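You operate a simulated robot arm through the tools that you are given. There is no shell and no other tool.

You are at the controls of a simulated robot arm. One attempt, no reset.

JOB
Fill the rings in the nest with 8 balls and space them with the spreader.
Fine: one push of the feed lever; end with the offset lever centred and the spreader up.

The check looks at the end state, three seconds after you hand in, the way a careful person would. Anything else that was tipped, shoved, dropped, spilled or broken makes it a failure.

ROBOT AND FRAMES
A 7-joint arm with a two-finger gripper, fixed in place. Base frame: the origin is on the floor under the middle of its stand, x ahead of it, y to its left, z up; the work surface is at about z = 0.88. Lengths are in m, angles in degrees, forces in N, time in s.
With the tool pointing down near the work surface it reaches from about 0.34 to 0.72 m from the base axis. Its first joint turns from -66.0 to 66.0 degrees. Payload 2.45 kg.
Tool frame: the origin (TCP) lies between the finger pads and is the grasp point; the fingertips stand 0.026 m ahead of it; z points along the fingers, y is the line along which they close. The gripper opens to 0.096 m; its body begins 0.069 m behind the TCP.
Orientation is that of the tool frame in the base frame, as a unit quaternion [x, y, z, w]. With the fingers straight down and closing along the base's y, the tool's x points along the base's -x, its y along +y and its z along -z.

CONTROLS
- The arm moves only by the tool apply_moves. Its argument "plan" is a list of rows, each a list of 7 numbers: the shift along the base's x, y, z in cm, then the turn, a rotation vector about the base's x, y, z in degrees, then the finger opening in cm, from 0 to 9.6. In form: [[x, y, z, wx, wy, wz, fingers], ...]. A call has 1 to 20 rows; each row shifts and turns the commanded pose from where the row before left it. Rows are played at 5 a second. More than 0.05 m and 8.6 degrees between two rows, or a gripper value outside its range, and nothing of the call is played. A pose out of reach is approached as far as the arm can. The call stops where the force on the tool passes 90 N (or 10 N more than at its start, if that is more) or the arm is blocked; 0.2 s more then pass. Each finger travels about 0.05 m/s and halts on what it meets, pressing with about 31 N; the grip force reading is that of the motor and also rises with nothing between the fingers. The clock runs only during rows and for 0.2 s after the last one: add rows that do not move to give the fingers time. The reply holds the time, the measured pose of the TCP, the force on the tool along the base axes, the opening and the grip force, in the units named above and with some noise, with the torque about the TCP (base axes, N m) and any sound that the robot's microphone picked up.
- Cameras (640 x 400 px; columns grow to the right, rows downward): "scene" is fixed at [0.1674, -0.3968, 1.4185]; the picture's right is [0.75, -0.66, 0.00], its down [-0.41, -0.47, -0.78] and it looks along [0.51, 0.59, -0.63] (base axes); focal length 214 px, centre (320, 200). "wrist" rides on the gripper at [0.082, 0.003, -0.098] in the tool frame; the picture's right is [-0.04, 1.00, 0.00], its down [-0.73, -0.03, -0.68] and it looks along [-0.68, -0.03, 0.73] (tool axes); focal length 256 px, centre (320, 200). There is no depth. A picture from a camera that has moved, and an enlarged one, comes with that camera's place and axes in the base frame and with its lens.
- camera(camera): a new picture of that camera. The clock stands still meanwhile.
- enlarge(camera, box): a new picture of the part [left, top, right, bottom] of that camera's present view, enlarged. The clock stands still meanwhile.
- close_job(): hands the job in; it is judged then, once.

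Nothing tells you positions but the pictures and the camera data. Unless the task says otherwise, let go and move clear before handing in.

The tools are called after ">>>" by a JSON object that holds its "name" and its "arguments". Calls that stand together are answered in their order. apply_moves: Moves the arm, as the interface text tells. Its arguments: {"type":"object","properties":{"plan":{"type":"array"}},"required":["plan"]} The other tools are called the same way: camera (camera) takes a picture; enlarge (camera, box) takes an enlarged picture of a part of a camera's view; close_job () hands the job in.

At the start:

```text
time: 0.0
ee_pos: [0.3576, -0.086, 1.3481]
orientation: [-0.001, 1.0, 0.0, 0.0]
force: [-0.2, 0.6, 0.0]
wrist_torque: [-0.01, 0.0, 0.02]
width: 0.0959
gripper_force: 0.1
```

scene: 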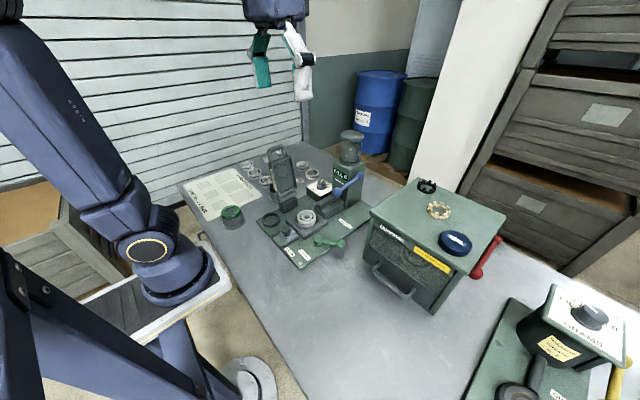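
wrist: 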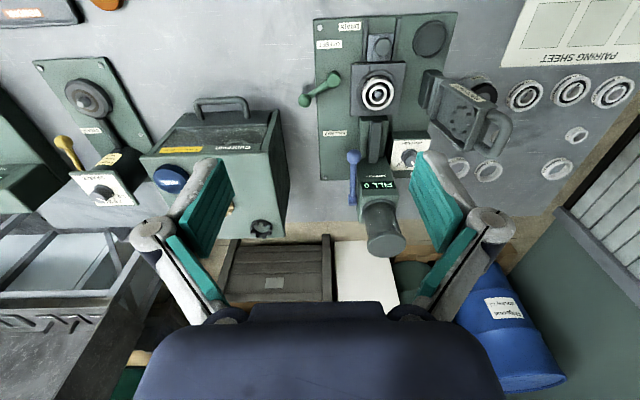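

I see a bench with a green fixture plate (nest with rings, levers, a feeder tower with a "FILL 0" display), and other equipment around it. I will enlarge the views to read labels before moving.

>>> {"name": "enlarge", "arguments": {"camera": "scene", "box": [170, 120, 390, 280]}}

>>> {"name": "enlarge", "arguments": {"camera": "wrist", "box": [290, 0, 530, 150]}}

>>> {"name": "enlarge", "arguments": {"camera": "wrist", "box": [300, 100, 460, 260]}}

>>> {"name": "enlarge", "arguments": {"camera": "scene", "box": [360, 160, 640, 400]}}

```text
2.50 times, centred on (280, 200) of scene
camera zoom: at [0.1674, -0.3968, 1.4185], right [0.75, -0.66, 0.0], down [-0.41, -0.47, -0.78], along [0.51, 0.59, -0.63], focal length 536 px, centre (420, 200)
```

zoom: 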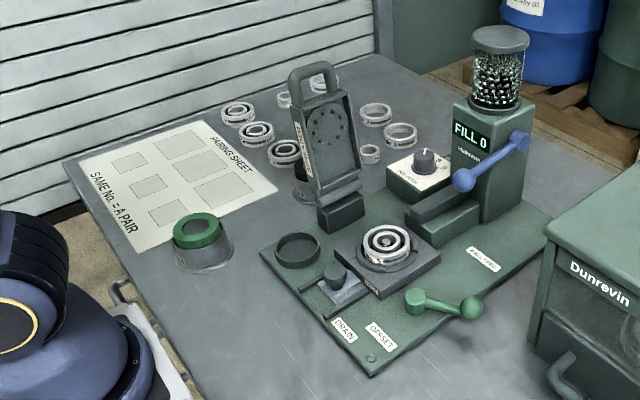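

```text
2.67 times, centred on (410, 75) of wrist
camera zoom: at [0.2776, -0.082, 1.4473], right [0.04, 1.0, 0.0], down [0.73, -0.03, 0.68], along [0.68, -0.03, -0.73], focal length 683 px, centre (80, 533)
```

zoom: 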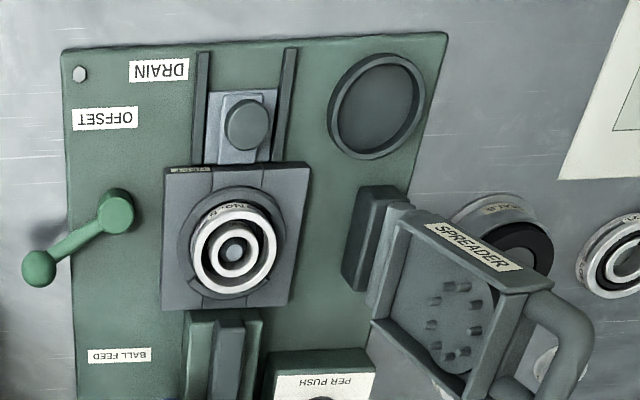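

```text
2.50 times, centred on (380, 180) of wrist
camera zoom: at [0.2776, -0.082, 1.4473], right [0.04, 1.0, 0.0], down [0.73, -0.03, 0.68], along [0.68, -0.03, -0.73], focal length 640 px, centre (170, 250)
```

zoom: 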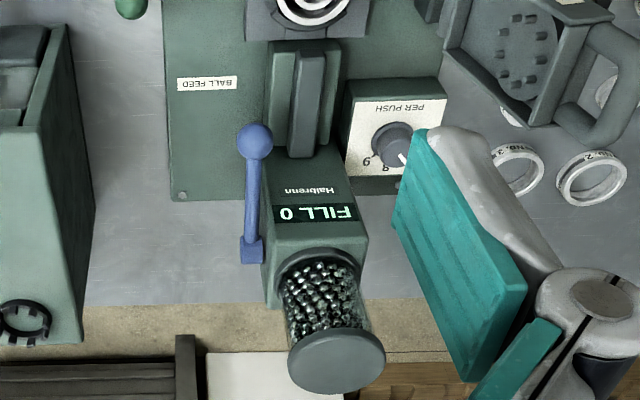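

```text
1.67 times, centred on (500, 280) of scene
camera zoom: at [0.1674, -0.3968, 1.4185], right [0.75, -0.66, 0.0], down [-0.41, -0.47, -0.78], along [0.51, 0.59, -0.63], focal length 358 px, centre (20, 67)
```

zoom: 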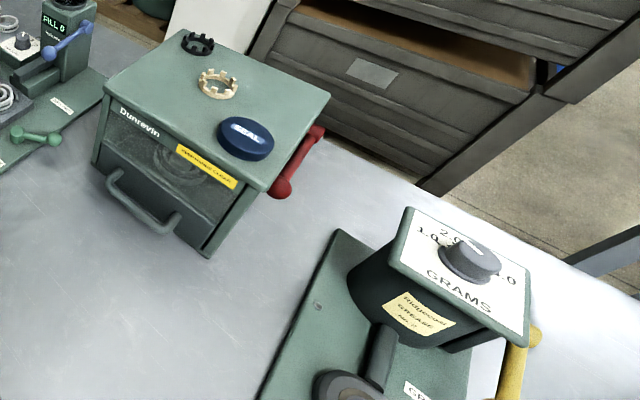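

The station has a nest with a ring pair, a green OFFSET lever, a DRAIN slide, a PER PUSH dial beside the tower, a blue feed lever on the tower side, and a raised hinged spreader. I take the nest to be near (0.475, 0.023, 0.93). I'll move to a closer viewpoint, well clear of everything, to read the dial and lever marks.

>>> {"name": "apply_moves", "arguments": {"plan": [[-0.2, 2, -3.3, 0, 0, 0, 9.6], [-0.2, 2, -3.3, 0, 0, 0, 9.6], [-0.2, 2, -3.3, 0, 0, 0, 9.6], [-0.2, 2, -3.3, 0, 0, 0, 9.6], [-0.2, 2, -3.3, 0, 0, 0, 9.6]]}}

>>> {"name": "camera", "arguments": {"camera": "wrist"}}

>>> {"name": "camera", "arguments": {"camera": "scene"}}

```text
time: 1.2
ee_pos: [0.3479, 0.0143, 1.1811]
orientation: [0.0, 1.0, 0.0, 0.001]
force: [-0.3, 0.2, 0.1]
wrist_torque: [0.01, 0.0, -0.01]
width: 0.0958
gripper_force: 0.0
```

```text
taken
camera wrist: at [0.2668, 0.0188, 1.2801], right [0.04, 1.0, 0.0], down [0.73, -0.03, 0.68], along [0.68, -0.03, -0.73], focal length 256 px, centre (320, 200)
```

wrist: 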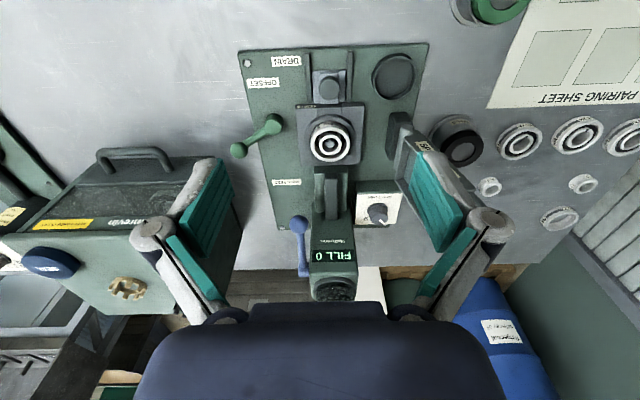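

```text
taken
```

scene: 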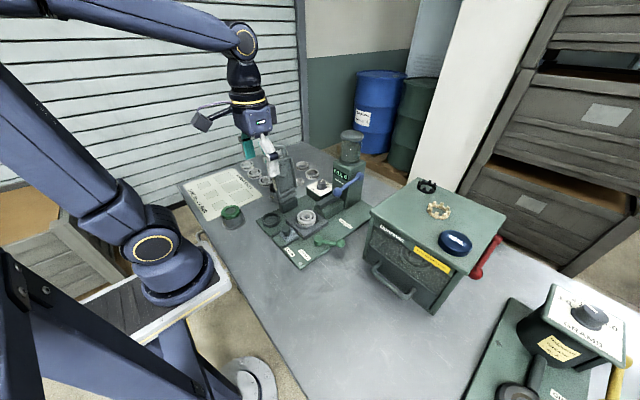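

>>> {"name": "enlarge", "arguments": {"camera": "wrist", "box": [225, 40, 385, 140]}}

>>> {"name": "enlarge", "arguments": {"camera": "wrist", "box": [290, 100, 390, 163]}}

>>> {"name": "enlarge", "arguments": {"camera": "wrist", "box": [280, 170, 420, 258]}}

>>> {"name": "enlarge", "arguments": {"camera": "wrist", "box": [360, 90, 480, 200]}}

>>> {"name": "enlarge", "arguments": {"camera": "scene", "box": [250, 170, 380, 270]}}

>>> {"name": "enlarge", "arguments": {"camera": "scene", "box": [300, 120, 380, 200]}}

```text
4.00 times, centred on (305, 90) of wrist
camera zoom: at [0.2668, 0.0188, 1.2801], right [0.04, 1.0, 0.0], down [0.73, -0.03, 0.68], along [0.68, -0.03, -0.73], focal length 1024 px, centre (380, 640)
```

zoom: 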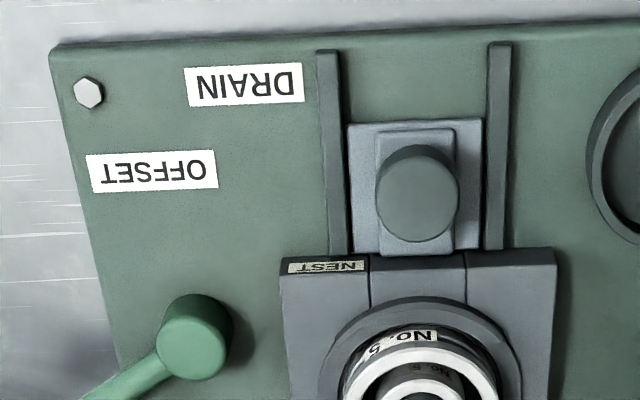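

```text
6.35 times, centred on (340, 132) of wrist
camera zoom: at [0.2668, 0.0188, 1.2801], right [0.04, 1.0, 0.0], down [0.73, -0.03, 0.68], along [0.68, -0.03, -0.73], focal length 1625 px, centre (193, 635)
```

zoom: 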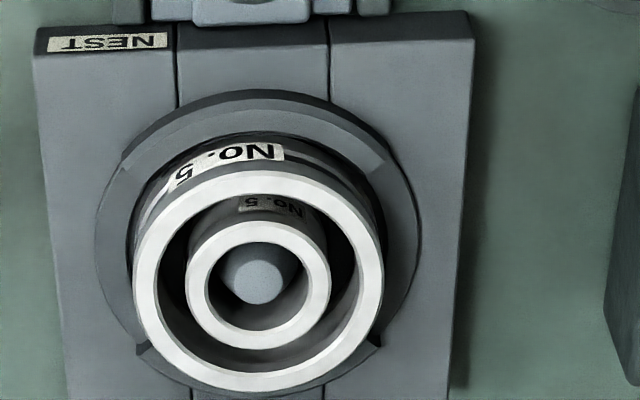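

```text
4.55 times, centred on (350, 214) of wrist
camera zoom: at [0.2668, 0.0188, 1.2801], right [0.04, 1.0, 0.0], down [0.73, -0.03, 0.68], along [0.68, -0.03, -0.73], focal length 1164 px, centre (184, 136)
```

zoom: 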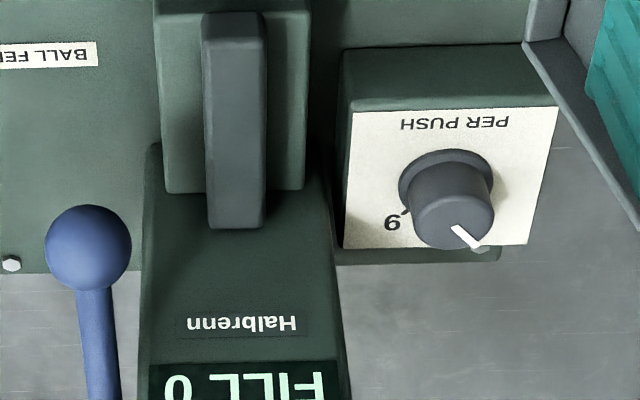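

```text
3.64 times, centred on (420, 145) of wrist
camera zoom: at [0.2668, 0.0188, 1.2801], right [0.04, 1.0, 0.0], down [0.73, -0.03, 0.68], along [0.68, -0.03, -0.73], focal length 931 px, centre (-44, 400)
```

zoom: 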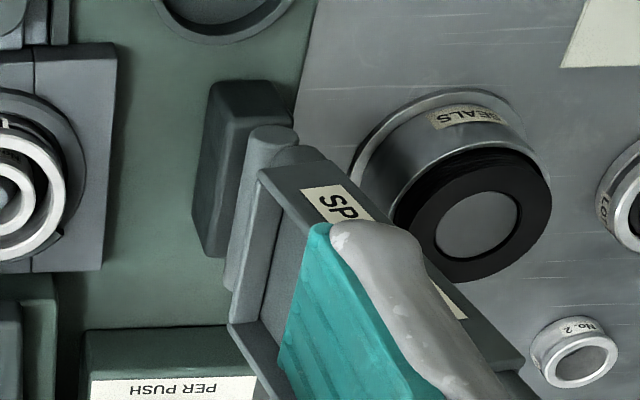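

```text
4.00 times, centred on (315, 220) of scene
camera zoom: at [0.1674, -0.3968, 1.4185], right [0.75, -0.66, 0.0], down [-0.41, -0.47, -0.78], along [0.51, 0.59, -0.63], focal length 858 px, centre (340, 120)
```

zoom: 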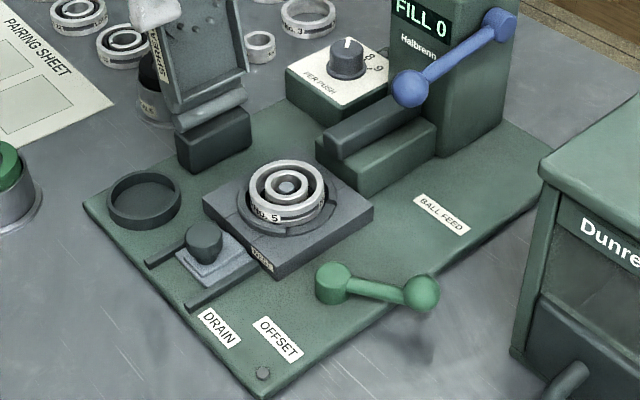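

```text
5.00 times, centred on (340, 160) of scene
camera zoom: at [0.1674, -0.3968, 1.4185], right [0.75, -0.66, 0.0], down [-0.41, -0.47, -0.78], along [0.51, 0.59, -0.63], focal length 1072 px, centre (220, 400)
```

zoom: 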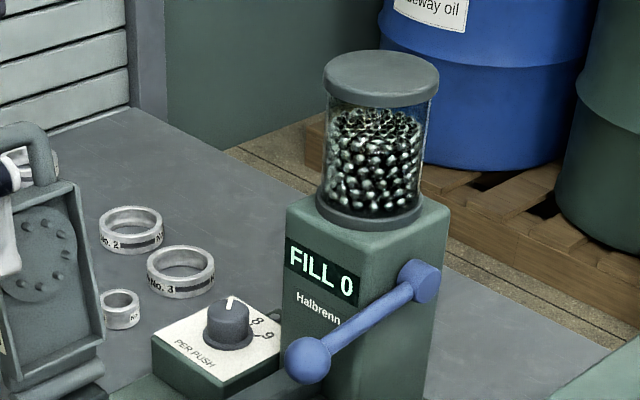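

Nest holds a No. 5 outer and No. 5 inner ring. The PER PUSH dial (near 0.62, 0.114, 0.945) seems not to be on 8, so I'll get a steeper view from above, tilting the wrist camera down while staying high.

>>> {"name": "apply_moves", "arguments": {"plan": [[3, 1.2, 1.6, 0, 6, 0, 9.6], [3, 1.2, 1.6, 0, 6, 0, 9.6], [3, 1.2, 1.6, 0, 6, 0, 9.6], [3, 1.2, 1.6, 0, 6, 0, 9.6], [3, 1.2, 1.6, 0, 6, 0, 9.6]]}}

>>> {"name": "camera", "arguments": {"camera": "wrist"}}

```text
time: 2.4
ee_pos: [0.4475, 0.037, 1.2345]
orientation: [0.0, 0.966, 0.001, -0.258]
force: [-0.8, 0.3, 0.5]
wrist_torque: [0.04, -0.03, 0.01]
width: 0.0959
gripper_force: 0.0
out of reach, approached as far as the arm can: row 5
```

```text
taken
camera wrist: at [0.4264, 0.041, 1.3605], right [0.03, 1.0, -0.02], down [0.97, -0.03, 0.22], along [0.22, -0.03, -0.97], focal length 256 px, centre (320, 200)
```

wrist: 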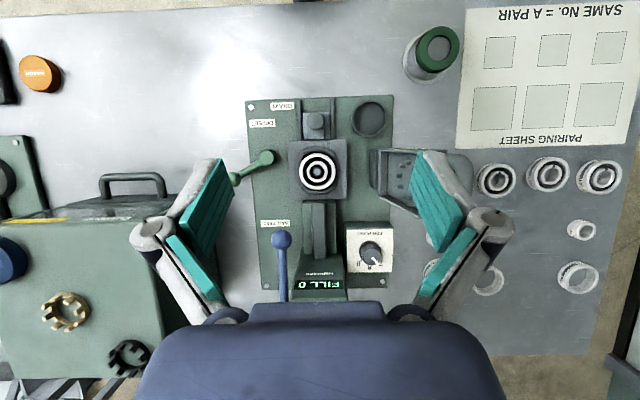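

>>> {"name": "enlarge", "arguments": {"camera": "wrist", "box": [335, 215, 407, 287]}}

>>> {"name": "enlarge", "arguments": {"camera": "wrist", "box": [225, 90, 415, 209]}}

>>> {"name": "enlarge", "arguments": {"camera": "wrist", "box": [250, 180, 410, 310]}}

>>> {"name": "enlarge", "arguments": {"camera": "wrist", "box": [360, 130, 480, 220]}}

```text
5.56 times, centred on (371, 251) of wrist
camera zoom: at [0.4264, 0.041, 1.3605], right [0.03, 1.0, -0.02], down [0.97, -0.03, 0.22], along [0.22, -0.03, -0.97], focal length 1422 px, centre (37, -83)
```

zoom: 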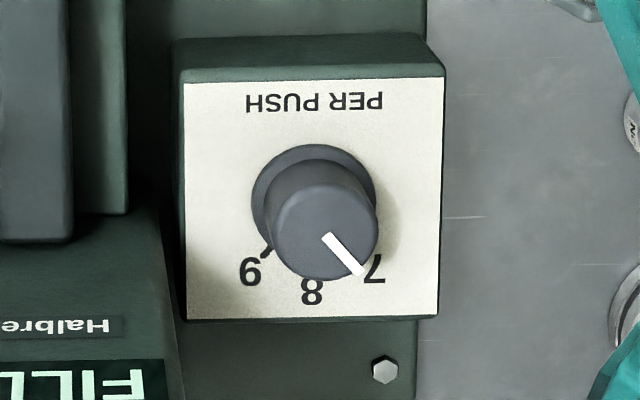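

```text
3.36 times, centred on (320, 150) of wrist
camera zoom: at [0.4264, 0.041, 1.3605], right [0.03, 1.0, -0.02], down [0.97, -0.03, 0.22], along [0.22, -0.03, -0.97], focal length 860 px, centre (320, 370)
```

zoom: 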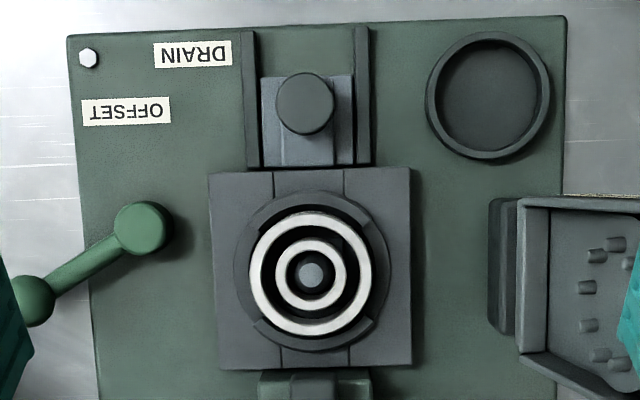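

```text
3.08 times, centred on (330, 245) of wrist
camera zoom: at [0.4264, 0.041, 1.3605], right [0.03, 1.0, -0.02], down [0.97, -0.03, 0.22], along [0.22, -0.03, -0.97], focal length 788 px, centre (289, 62)
```

zoom: 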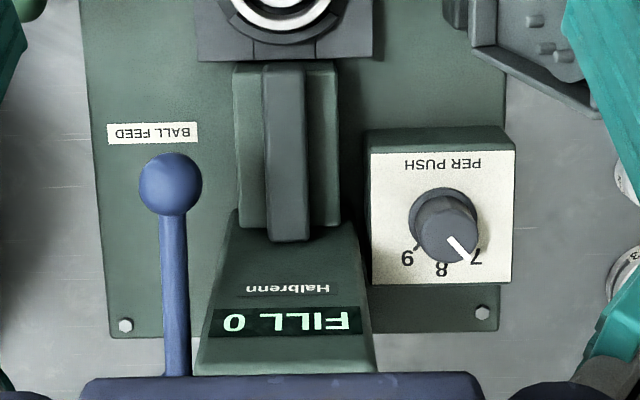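

```text
4.44 times, centred on (420, 175) of wrist
camera zoom: at [0.4264, 0.041, 1.3605], right [0.03, 1.0, -0.02], down [0.97, -0.03, 0.22], along [0.22, -0.03, -0.97], focal length 1138 px, centre (-124, 311)
```

zoom: 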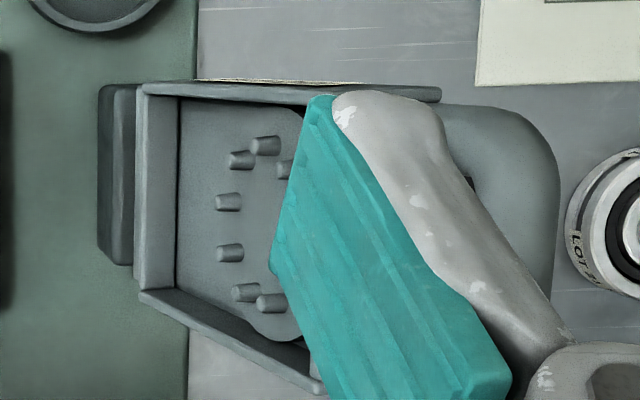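

From above, the PER PUSH dial points at 7, with 8 straight ahead (+x) and 9 beyond, about 45° per step. The rings look concentric, so the offset lever now looks centred. I'll check the gripper's bulk against the tower and the spreader geometry before touching anything.

>>> {"name": "enlarge", "arguments": {"camera": "scene", "box": [190, 0, 380, 120]}}

>>> {"name": "enlarge", "arguments": {"camera": "scene", "box": [250, 120, 380, 220]}}

>>> {"name": "enlarge", "arguments": {"camera": "wrist", "box": [285, 135, 355, 205]}}

```text
3.33 times, centred on (285, 60) of scene
camera zoom: at [0.1675, -0.3967, 1.4185], right [0.75, -0.66, 0.0], down [-0.41, -0.47, -0.78], along [0.51, 0.59, -0.63], focal length 715 px, centre (437, 667)
```

zoom: 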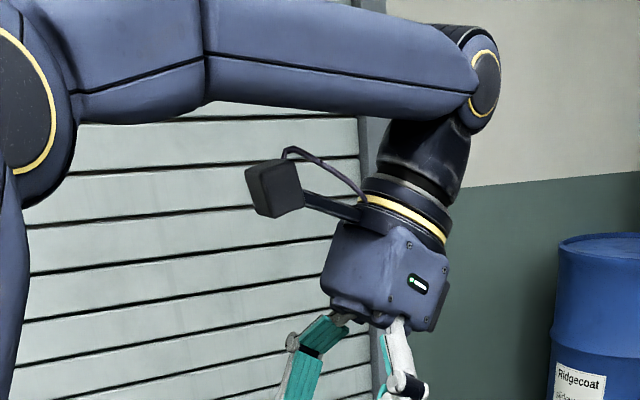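

```text
4.00 times, centred on (315, 170) of scene
camera zoom: at [0.1675, -0.3967, 1.4185], right [0.75, -0.66, 0.0], down [-0.41, -0.47, -0.78], along [0.51, 0.59, -0.63], focal length 858 px, centre (340, 320)
```

zoom: 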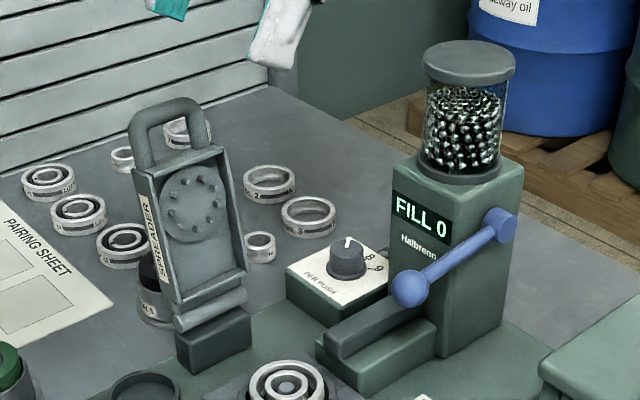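

```text
5.71 times, centred on (320, 170) of wrist
camera zoom: at [0.4264, 0.041, 1.3605], right [0.03, 1.0, -0.02], down [0.97, -0.03, 0.22], along [0.22, -0.03, -0.97], focal length 1463 px, centre (320, 371)
```

zoom: 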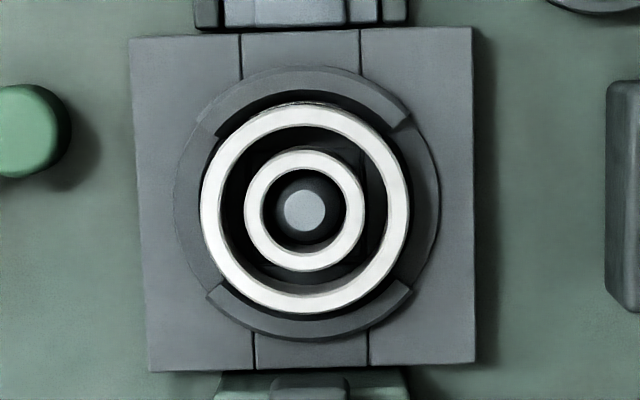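

The dial knob top is at about (0.616, 0.112, 0.960), roughly 33 mm across and 2 cm tall; the tower is at y < 0.06 and x > 0.63. I'll first straighten the tool and see where the commanded pose settles.

>>> {"name": "apply_moves", "arguments": {"plan": [[0, 0, 0, 0, -6, 0, 6], [0, 0, 0, 0, -6, 0, 6], [0, 0, 0, 0, -6, 0, 6], [0, 0, 0, 0, -6, 0, 6], [0, 0, 0, 0, -6, 0, 6]]}}

```text
time: 3.6
ee_pos: [0.4468, 0.0357, 1.2341]
orientation: [0.0, 1.0, 0.0, 0.001]
force: [0.4, 0.2, -0.5]
wrist_torque: [-0.01, -0.01, -0.02]
width: 0.0601
gripper_force: 0.1
```

Tool is vertical again at (0.447, 0.036, 1.234). Now I'll go above the knob, staying high, while turning the wrist -65° about z so the camera ends on the free +y side, away from the tower.

>>> {"name": "apply_moves", "arguments": {"plan": [[0, 3.8, 0, 0, 0, -8.1, 6], [0, 3.8, 0, 0, 0, -8.1, 6], [2.82, 0, 0, 0, 0, -8.1, 6], [2.82, 0, 0, 0, 0, -8.1, 6], [2.82, 0, 0, 0, 0, -8.1, 6], [2.82, 0, 0, 0, 0, -8.1, 6], [2.82, 0, 0, 0, 0, -8.2, 6], [2.82, 0, 0, 0, 0, -8.2, 6]]}}

>>> {"name": "camera", "arguments": {"camera": "wrist"}}

>>> {"name": "camera", "arguments": {"camera": "scene"}}

```text
time: 5.4
ee_pos: [0.615, 0.1139, 1.2342]
orientation: [0.538, 0.843, 0.001, 0.0]
force: [-0.3, -0.2, -1.0]
wrist_torque: [-0.01, 0.01, -0.03]
width: 0.06
gripper_force: 0.0
```

```text
taken
camera wrist: at [0.5851, 0.1899, 1.3333], right [0.92, 0.38, 0.0], down [0.28, -0.68, 0.68], along [0.26, -0.63, -0.73], focal length 256 px, centre (320, 200)
```

wrist: 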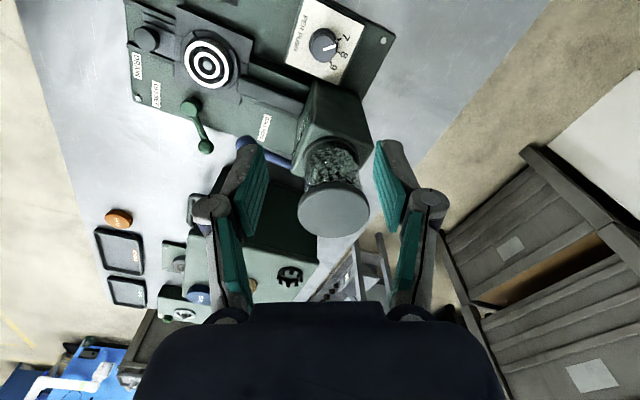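

```text
taken
```

scene: 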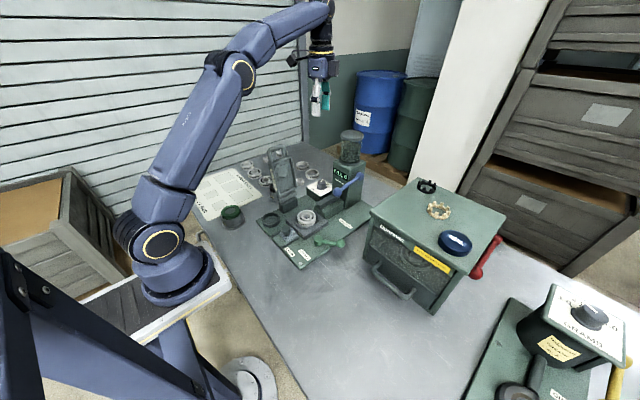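

The wrist turned as planned and the TCP is over the knob. I'll verify the knob location and angles in this view before descending.

>>> {"name": "enlarge", "arguments": {"camera": "wrist", "box": [275, 0, 403, 80]}}

>>> {"name": "enlarge", "arguments": {"camera": "wrist", "box": [170, 60, 330, 180]}}

```text
5.00 times, centred on (339, 40) of wrist
camera zoom: at [0.5851, 0.1899, 1.3333], right [0.92, 0.38, 0.0], down [0.28, -0.68, 0.68], along [0.26, -0.63, -0.73], focal length 1280 px, centre (225, 1000)
```

zoom: 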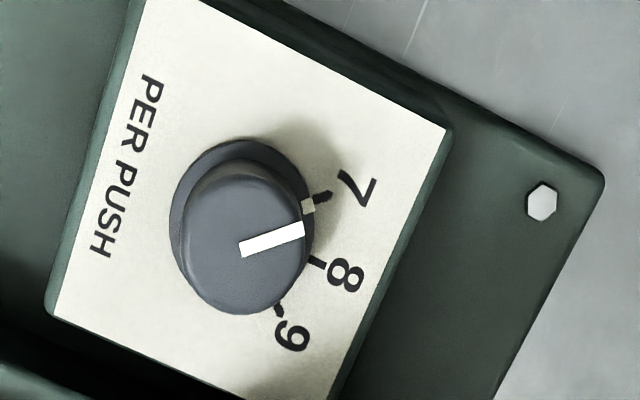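

```text
3.33 times, centred on (250, 120) of wrist
camera zoom: at [0.5851, 0.1899, 1.3333], right [0.92, 0.38, 0.0], down [0.28, -0.68, 0.68], along [0.26, -0.63, -0.73], focal length 853 px, centre (553, 467)
```

zoom: 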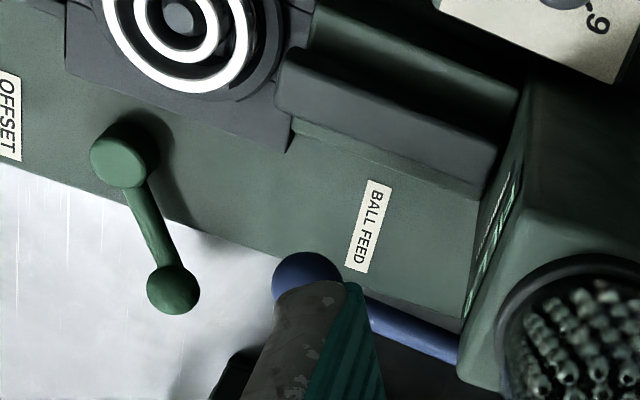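

The ticks confirm the dial is on 7 with about 40–45° between steps; knob centre is around (0.619, 0.1145). I'll descend to a hover just above the knob and re-check.

>>> {"name": "apply_moves", "arguments": {"plan": [[0.1, 0, -4.5, 0, 0, 0, 6], [0.1, 0, -4.5, 0, 0, 0, 6], [0.1, 0, -4.5, 0, 0, 0, 6], [0.1, 0.1, -4.5, 0, 0, 0, 6], [0, 0, -4, 0, 0, 0, 6]]}}

>>> {"name": "camera", "arguments": {"camera": "wrist"}}

>>> {"name": "enlarge", "arguments": {"camera": "scene", "box": [270, 90, 400, 220]}}

```text
time: 6.6
ee_pos: [0.6185, 0.1148, 1.0146]
orientation: [0.538, 0.843, 0.001, 0.0]
force: [-0.5, 1.2, -0.3]
wrist_torque: [0.02, 0.0, 0.02]
width: 0.06
gripper_force: 0.1
```

```text
taken
camera wrist: at [0.5888, 0.1914, 1.1129], right [0.92, 0.39, 0.0], down [0.28, -0.68, 0.68], along [0.26, -0.63, -0.73], focal length 256 px, centre (320, 200)
```

wrist: 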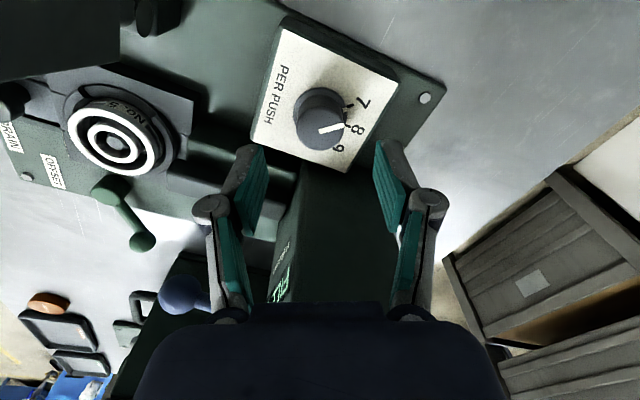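

```text
3.08 times, centred on (335, 155) of scene
camera zoom: at [0.1674, -0.3968, 1.4185], right [0.75, -0.66, 0.0], down [-0.41, -0.47, -0.78], along [0.51, 0.59, -0.63], focal length 660 px, centre (274, 338)
```

zoom: 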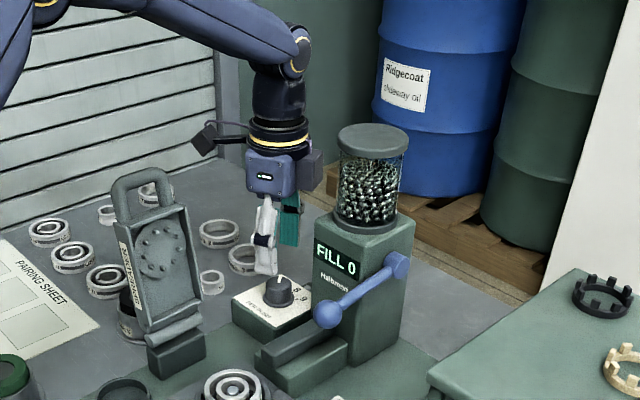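

>>> {"name": "enlarge", "arguments": {"camera": "wrist", "box": [230, 20, 450, 220]}}

```text
2.00 times, centred on (340, 120) of wrist
camera zoom: at [0.5888, 0.1914, 1.1129], right [0.92, 0.39, 0.0], down [0.28, -0.68, 0.68], along [0.26, -0.63, -0.73], focal length 512 px, centre (280, 360)
```

zoom: 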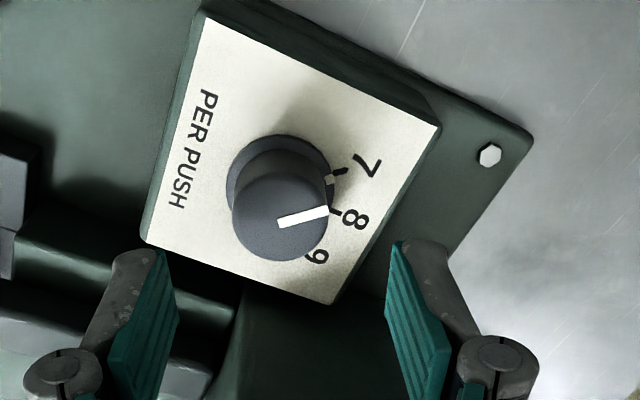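

The knob sits about 4 mm further toward the camera than the TCP, so I'll shift by (-1.5 mm, +3.5 mm), descend to z ≈ 0.970 and close gently on the knob.

>>> {"name": "apply_moves", "arguments": {"plan": [[-0.15, 0.35, -2.2, 0, 0, 0, 6], [0, 0, -2.2, 0, 0, 0, 6], [0, 0, 0, 0, 0, 0, 6]]}}

>>> {"name": "enlarge", "arguments": {"camera": "wrist", "box": [230, 20, 450, 220]}}

>>> {"name": "enlarge", "arguments": {"camera": "scene", "box": [290, 120, 370, 200]}}

```text
time: 7.4
ee_pos: [0.6187, 0.1178, 0.9688]
orientation: [0.538, 0.843, 0.001, 0.0]
force: [0.3, 0.2, -0.6]
wrist_torque: [0.01, 0.03, 0.01]
width: 0.0602
gripper_force: 0.0
```

```text
2.00 times, centred on (340, 120) of wrist
camera zoom: at [0.5878, 0.194, 1.0688], right [0.92, 0.39, 0.0], down [0.28, -0.68, 0.68], along [0.26, -0.63, -0.73], focal length 512 px, centre (280, 360)
```

zoom: 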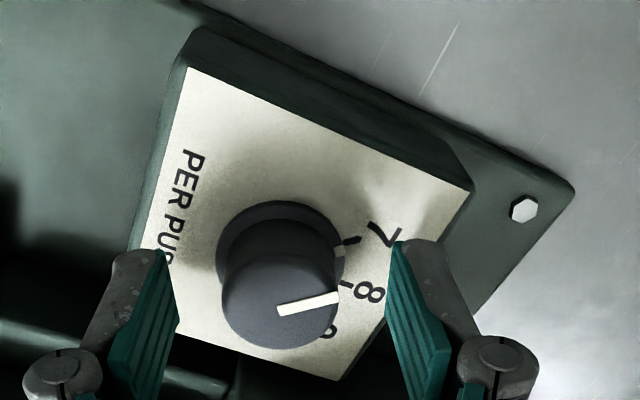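

```text
5.00 times, centred on (330, 160) of scene
camera zoom: at [0.1674, -0.3968, 1.4185], right [0.75, -0.66, 0.0], down [-0.41, -0.47, -0.78], along [0.51, 0.59, -0.63], focal length 1072 px, centre (270, 400)
```

zoom: 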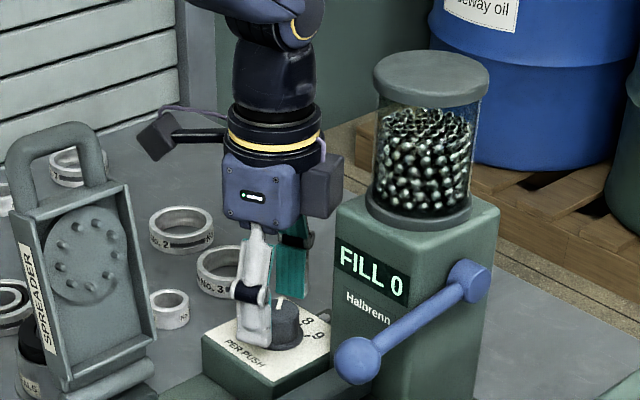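

The fingers straddle the knob well. Closing on it now.

>>> {"name": "apply_moves", "arguments": {"plan": [[0, 0, 0, 0, 0, 0, 2.5], [0, 0, 0, 0, 0, 0, 2.5], [0, 0, 0, 0, 0, 0, 2.5], [0, 0, 0, 0, 0, 0, 2.5]]}}

```text
time: 8.4
ee_pos: [0.6181, 0.1165, 0.9712]
orientation: [0.537, 0.843, 0.0, 0.0]
force: [-1.1, -0.6, -1.1]
wrist_torque: [0.01, 0.02, 0.02]
width: 0.0324
gripper_force: 45.0
```

Knob gripped at 32 mm. Now turning about -42° around z in small steps.

>>> {"name": "apply_moves", "arguments": {"plan": [[0, 0, 0, 0, 0, -6, 2.5], [0, 0, 0, 0, 0, -6, 2.5], [0, 0, 0, 0, 0, -6, 2.5], [0, 0, 0, 0, 0, -6, 2.5], [0, 0, 0, 0, 0, -6, 2.5], [0, 0, 0, 0, 0, -6, 2.5], [0, 0, 0, 0, 0, -6, 2.5], [0, 0, 0, 0, 0, 0, 2.5]]}}

>>> {"name": "enlarge", "arguments": {"camera": "wrist", "box": [230, 60, 450, 260]}}

>>> {"name": "enlarge", "arguments": {"camera": "scene", "box": [300, 160, 360, 200]}}

```text
time: 10.2
ee_pos: [0.6213, 0.1173, 0.9698]
orientation: [0.804, 0.594, 0.002, 0.002]
force: [23.4, 2.5, -3.9]
wrist_torque: [-0.21, -0.26, 0.05]
width: 0.0322
gripper_force: 45.3
```

```text
2.00 times, centred on (340, 160) of wrist
camera zoom: at [0.6481, 0.1954, 1.0692], right [0.94, -0.33, 0.01], down [-0.25, -0.69, 0.68], along [-0.22, -0.64, -0.74], focal length 512 px, centre (280, 280)
```

zoom: 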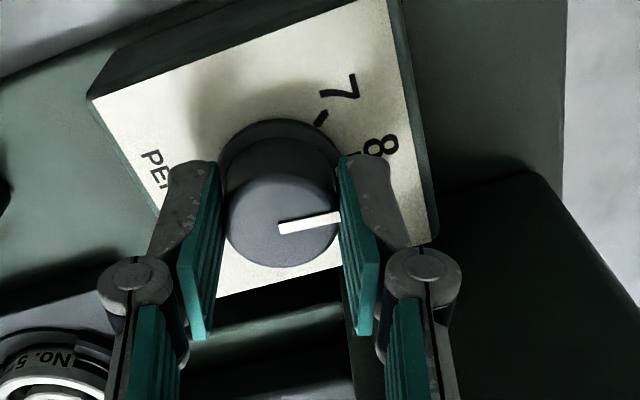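

```text
10.00 times, centred on (330, 180) of scene
camera zoom: at [0.1681, -0.3967, 1.4184], right [0.75, -0.66, 0.0], down [-0.41, -0.47, -0.78], along [0.51, 0.59, -0.63], focal length 2145 px, centre (220, 400)
```

zoom: 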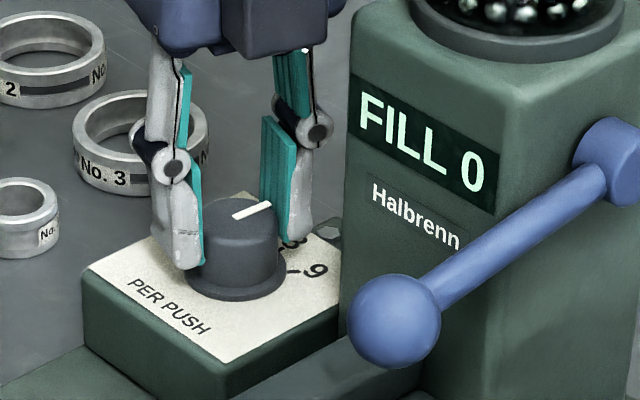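

The knob turned with the grip and its pointer now looks close to 8. I'll open the fingers and back up to verify.

>>> {"name": "apply_moves", "arguments": {"plan": [[0, 0, 0, 0, 0, 0, 6], [0, 0, 0, 0, 0, 0, 6], [0, 0, 0, 0, 0, 0, 6], [0, 0, 2, 0, 0, 0, 6], [0, 0, 3, 0, 0, 0, 6], [0, 0, 3, 0, 0, 0, 6]]}}

>>> {"name": "enlarge", "arguments": {"camera": "wrist", "box": [230, 0, 430, 200]}}

>>> {"name": "enlarge", "arguments": {"camera": "scene", "box": [300, 160, 360, 200]}}

```text
time: 11.6
ee_pos: [0.619, 0.1169, 1.0491]
orientation: [0.804, 0.595, -0.001, 0.0]
force: [0.6, 0.5, 0.4]
wrist_torque: [0.02, -0.03, 0.0]
width: 0.06
gripper_force: 0.0
```

```text
2.00 times, centred on (330, 100) of wrist
camera zoom: at [0.6461, 0.1952, 1.1491], right [0.94, -0.33, 0.0], down [-0.24, -0.69, 0.68], along [-0.23, -0.64, -0.73], focal length 512 px, centre (300, 400)
```

zoom: 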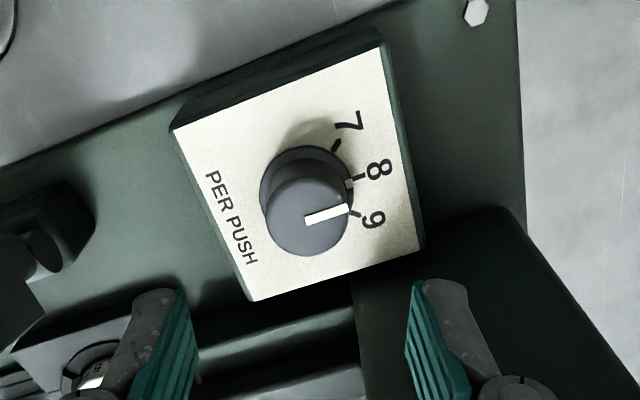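

```text
10.00 times, centred on (330, 180) of scene
camera zoom: at [0.1674, -0.3968, 1.4185], right [0.75, -0.66, 0.0], down [-0.41, -0.47, -0.78], along [0.51, 0.59, -0.63], focal length 2145 px, centre (220, 400)
```

zoom: 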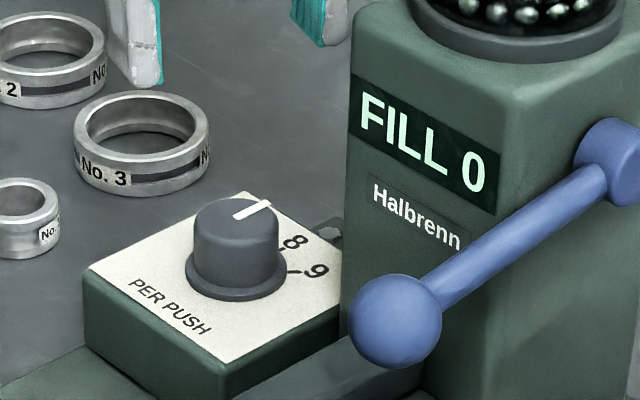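

>>> {"name": "enlarge", "arguments": {"camera": "wrist", "box": [300, 40, 380, 140]}}

```text
4.00 times, centred on (340, 90) of wrist
camera zoom: at [0.6461, 0.1952, 1.1491], right [0.94, -0.33, 0.0], down [-0.24, -0.69, 0.68], along [-0.23, -0.64, -0.73], focal length 1024 px, centre (240, 640)
```

zoom: 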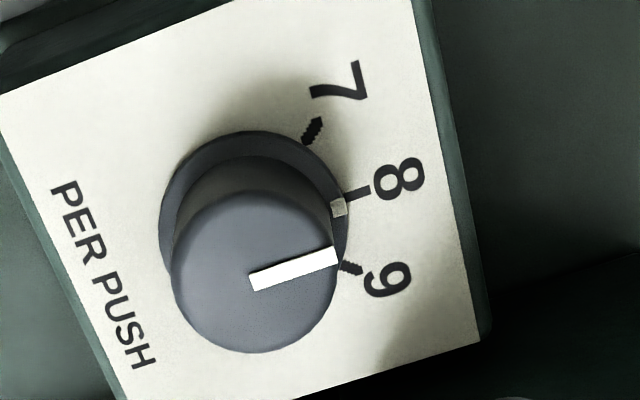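

The dial pointer now sits at 8 (pointer direction about -2° from +x, and the tick spacing is about 40°). Next is the OFFSET lever: its ball is around (0.485, -0.121, 0.921). I'll rise clear of the hopper and move over it, turning the wrist so the fingers close along the ball's swing.

>>> {"name": "apply_moves", "arguments": {"plan": [[0, 0, 5, 0, 0, 0, 6], [0, 0, 5, 0, 0, 0, 6], [0, 0, 5, 0, 0, 0, 6], [0, 0, 5, 0, 0, 0, 6], [-2.23, -3.97, 0, 0, 0, 5.3, 6], [-2.23, -3.97, 0, 0, 0, 5.3, 6], [-2.23, -3.97, 0, 0, 0, 5.3, 6], [-2.23, -3.97, 0, 0, 0, 5.3, 6], [-2.23, -3.97, 0, 0, 0, 5.4, 6], [-2.23, -3.97, 0, 0, 0, 5.4, 6]]}}

>>> {"name": "camera", "arguments": {"camera": "wrist"}}

>>> {"name": "camera", "arguments": {"camera": "scene"}}

```text
time: 13.8
ee_pos: [0.4853, -0.1202, 1.2503]
orientation: [0.608, 0.794, 0.0, 0.001]
force: [0.4, -0.2, -0.6]
wrist_torque: [0.05, 0.0, -0.02]
width: 0.06
gripper_force: 0.1
```

```text
taken
camera wrist: at [0.4674, -0.0397, 1.3492], right [0.97, 0.22, 0.0], down [0.16, -0.72, 0.68], along [0.15, -0.66, -0.73], focal length 256 px, centre (320, 200)
```

wrist: 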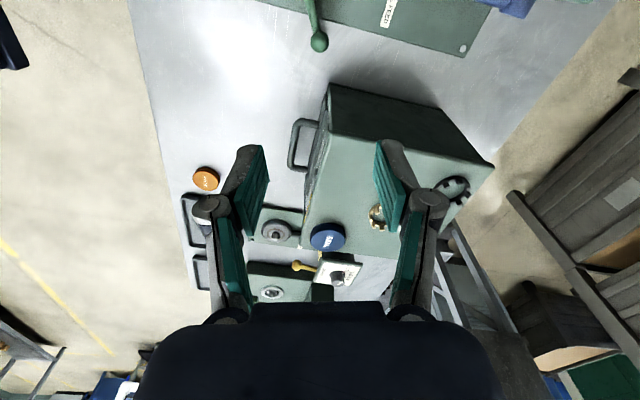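

```text
taken
```

scene: 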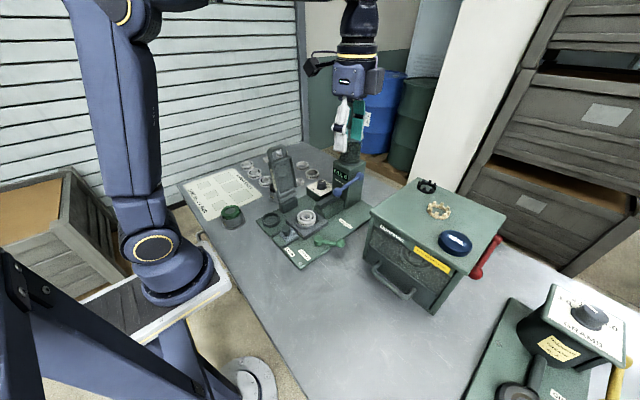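

The wrist view confirms the lever ball at (0.485, -0.121) and the neighbouring box corner at about (0.519, -0.183), leaving around 2 cm of clearance for the hand. I'll descend in two stages.

>>> {"name": "apply_moves", "arguments": {"plan": [[0, 0, -5, 0, 0, 0, 6], [0, 0, -5, 0, 0, 0, 6], [0, 0, -5, 0, 0, 0, 6], [0, 0, -5, 0, 0, 0, 6], [0, 0, -5, 0, 0, 0, 6], [0, 0, -2.5, 0, 0, 0, 6]]}}

>>> {"name": "camera", "arguments": {"camera": "wrist"}}

>>> {"name": "enlarge", "arguments": {"camera": "scene", "box": [260, 140, 420, 280]}}

```text
time: 15.2
ee_pos: [0.4834, -0.1207, 0.9757]
orientation: [0.609, 0.793, 0.0, 0.0]
force: [1.0, -0.1, -0.8]
wrist_torque: [0.01, 0.05, 0.0]
width: 0.0602
gripper_force: 0.1
```

```text
taken
camera wrist: at [0.4663, -0.0399, 1.0736], right [0.98, 0.22, 0.0], down [0.16, -0.72, 0.68], along [0.15, -0.66, -0.73], focal length 256 px, centre (320, 200)
```

wrist: 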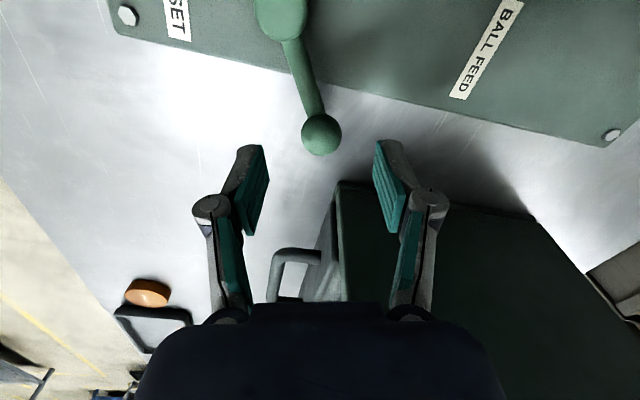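

```text
2.86 times, centred on (340, 210) of scene
camera zoom: at [0.1674, -0.3968, 1.4185], right [0.75, -0.66, 0.0], down [-0.41, -0.47, -0.78], along [0.51, 0.59, -0.63], focal length 613 px, centre (263, 171)
```

zoom: 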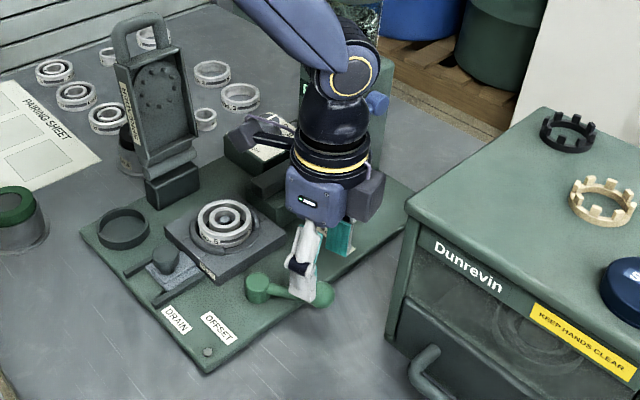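

Ball is centred between the fingers. Lowering to z ≈ 0.926 and gripping it.

>>> {"name": "apply_moves", "arguments": {"plan": [[0, 0, -2.5, 0, 0, 0, 6], [0, 0, -2.5, 0, 0, 0, 6], [0, 0, 0, 0, 0, 0, 2], [0, 0, 0, 0, 0, 0, 2], [0, 0, 0, 0, 0, 0, 2], [0, 0, 0, 0, 0, 0, 2], [0, 0, 0, 0, 0, 0, 2]]}}

>>> {"name": "enlarge", "arguments": {"camera": "scene", "box": [270, 180, 360, 260]}}

>>> {"name": "camera", "arguments": {"camera": "wrist"}}

```text
time: 16.8
ee_pos: [0.4836, -0.1198, 0.9258]
orientation: [0.608, 0.794, 0.0, 0.0]
force: [-2.6, -1.4, -5.6]
wrist_torque: [-0.11, 0.0, 0.03]
width: 0.0262
gripper_force: 45.0
```

```text
5.00 times, centred on (315, 220) of scene
camera zoom: at [0.1674, -0.3968, 1.4185], right [0.75, -0.66, 0.0], down [-0.41, -0.47, -0.78], along [0.51, 0.59, -0.63], focal length 1072 px, centre (345, 100)
```

zoom: 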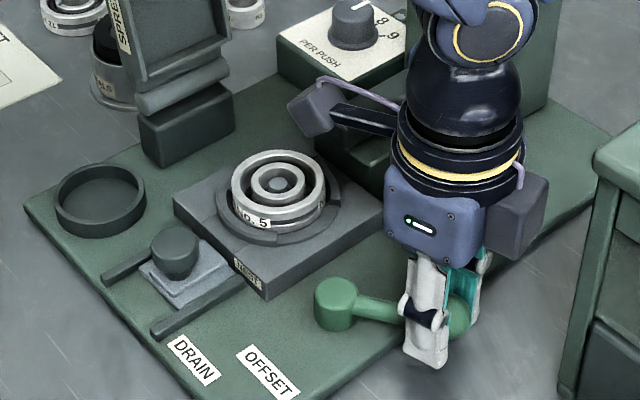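

```text
taken
camera wrist: at [0.4672, -0.0397, 1.0231], right [0.98, 0.22, 0.0], down [0.16, -0.72, 0.68], along [0.15, -0.66, -0.73], focal length 256 px, centre (320, 200)
```

wrist: 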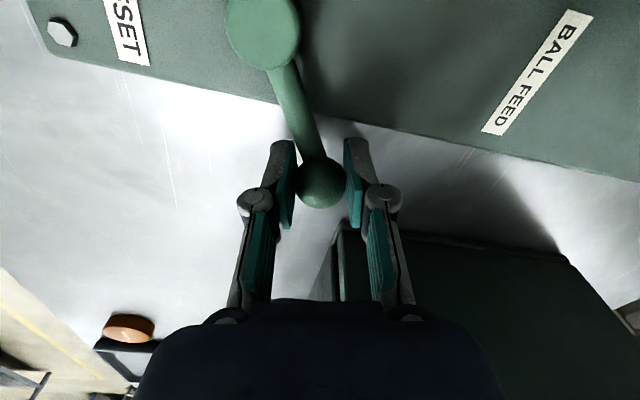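

I have the lever ball gripped at (0.4836, -0.1198); the pivot is at about (0.450, -0.0615), so the lever stands at -60° with a radius of 67 mm. I'll probe a small step along the arc toward -x and watch the force and the inner ring.

>>> {"name": "apply_moves", "arguments": {"plan": [[-0.25, -0.13, 0, 0, 0, 0, 2], [-0.27, -0.13, 0, 0, 0, 0, 2], [0, 0, 0, 0, 0, 0, 2]]}}

>>> {"name": "enlarge", "arguments": {"camera": "scene", "box": [270, 180, 360, 260]}}

```text
time: 17.6
ee_pos: [0.4797, -0.1243, 0.9246]
orientation: [0.609, 0.793, 0.0, 0.0]
force: [7.0, 1.0, -7.4]
wrist_torque: [0.2, -0.02, -0.41]
width: 0.0262
gripper_force: 44.5
```

```text
5.00 times, centred on (315, 220) of scene
camera zoom: at [0.1677, -0.3968, 1.4184], right [0.75, -0.66, 0.0], down [-0.41, -0.47, -0.78], along [0.51, 0.59, -0.63], focal length 1072 px, centre (345, 100)
```

zoom: 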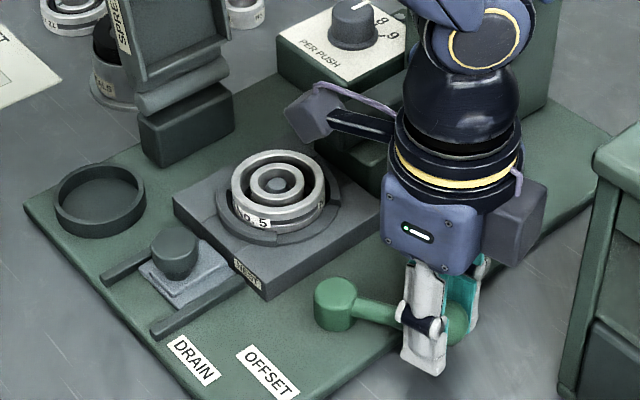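

The lever moves that way with little force (about 7 N). I'll continue along the arc to about -75°, turning the tool with it, and zoom in on the rings.

>>> {"name": "apply_moves", "arguments": {"plan": [[-0.4, -0.12, 0, 0, 0, -3.4, 2], [-0.4, -0.1, 0, 0, 0, -3.4, 2], [-0.4, -0.07, 0, 0, 0, -3.4, 2], [0, 0, 0, 0, 0, 0, 2]]}}

>>> {"name": "enlarge", "arguments": {"camera": "scene", "box": [270, 180, 360, 260]}}

>>> {"name": "enlarge", "arguments": {"camera": "scene", "box": [292, 202, 324, 232]}}

```text
time: 18.6
ee_pos: [0.4675, -0.1274, 0.925]
orientation: [0.678, 0.735, -0.001, 0.001]
force: [6.0, -14.3, -16.5]
wrist_torque: [-0.36, -0.1, -0.13]
width: 0.0264
gripper_force: 44.9
```

```text
5.00 times, centred on (315, 220) of scene
camera zoom: at [0.1678, -0.3972, 1.4183], right [0.75, -0.66, 0.0], down [-0.41, -0.47, -0.78], along [0.51, 0.59, -0.63], focal length 1072 px, centre (345, 100)
```

zoom: 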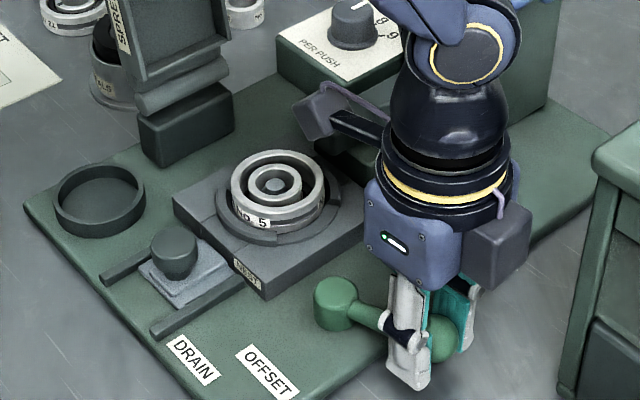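

```text
13.33 times, centred on (308, 217) of scene
camera zoom: at [0.1678, -0.3972, 1.4183], right [0.75, -0.66, 0.0], down [-0.41, -0.47, -0.78], along [0.51, 0.59, -0.63], focal length 2860 px, centre (480, -27)
```

zoom: 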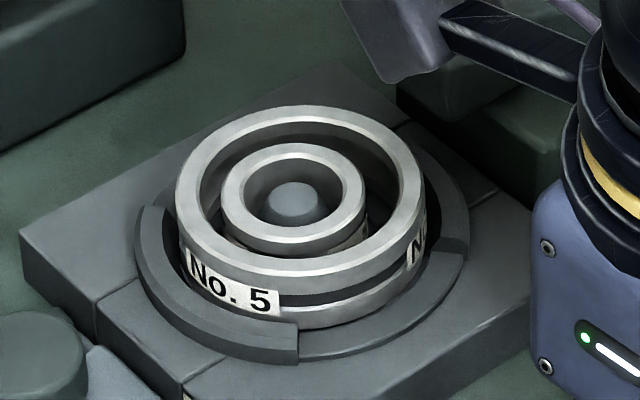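

The inner ring has shifted toward -x, opening the gap on the chute side, so this is the right direction. I'll relax the grip to a loose cage around the ball (to avoid side load) and continue along the arc toward the stop.

>>> {"name": "apply_moves", "arguments": {"plan": [[0, 0, 0, 0, 0, 0, 3.4], [0, 0, 0, 0, 0, 0, 3.4]]}}

>>> {"name": "camera", "arguments": {"camera": "wrist"}}

>>> {"name": "enlarge", "arguments": {"camera": "scene", "box": [292, 202, 356, 262]}}

```text
time: 19.2
ee_pos: [0.4673, -0.1267, 0.9248]
orientation: [0.677, 0.736, 0.0, -0.001]
force: [0.9, 0.1, 0.7]
wrist_torque: [0.05, -0.04, 0.02]
width: 0.034
gripper_force: 0.1
```

```text
taken
camera wrist: at [0.4646, -0.0432, 1.0237], right [1.0, 0.04, 0.0], down [0.03, -0.73, 0.68], along [0.03, -0.68, -0.73], focal length 256 px, centre (320, 200)
```

wrist: 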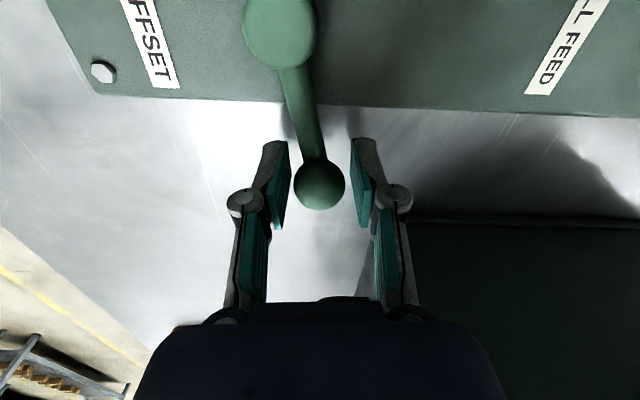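

```text
6.67 times, centred on (324, 232) of scene
camera zoom: at [0.1674, -0.3968, 1.4185], right [0.75, -0.66, 0.0], down [-0.41, -0.47, -0.78], along [0.51, 0.59, -0.63], focal length 1430 px, centre (293, -13)
```

zoom: 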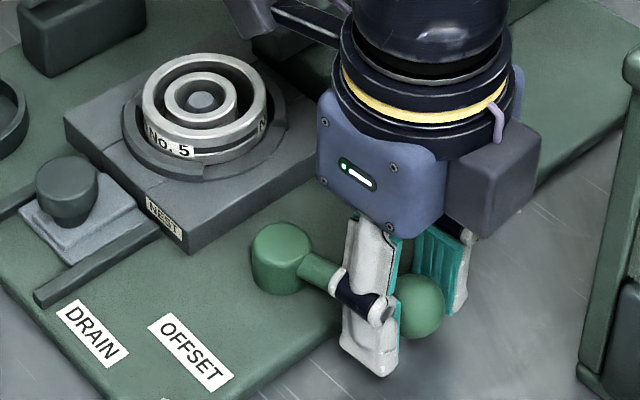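

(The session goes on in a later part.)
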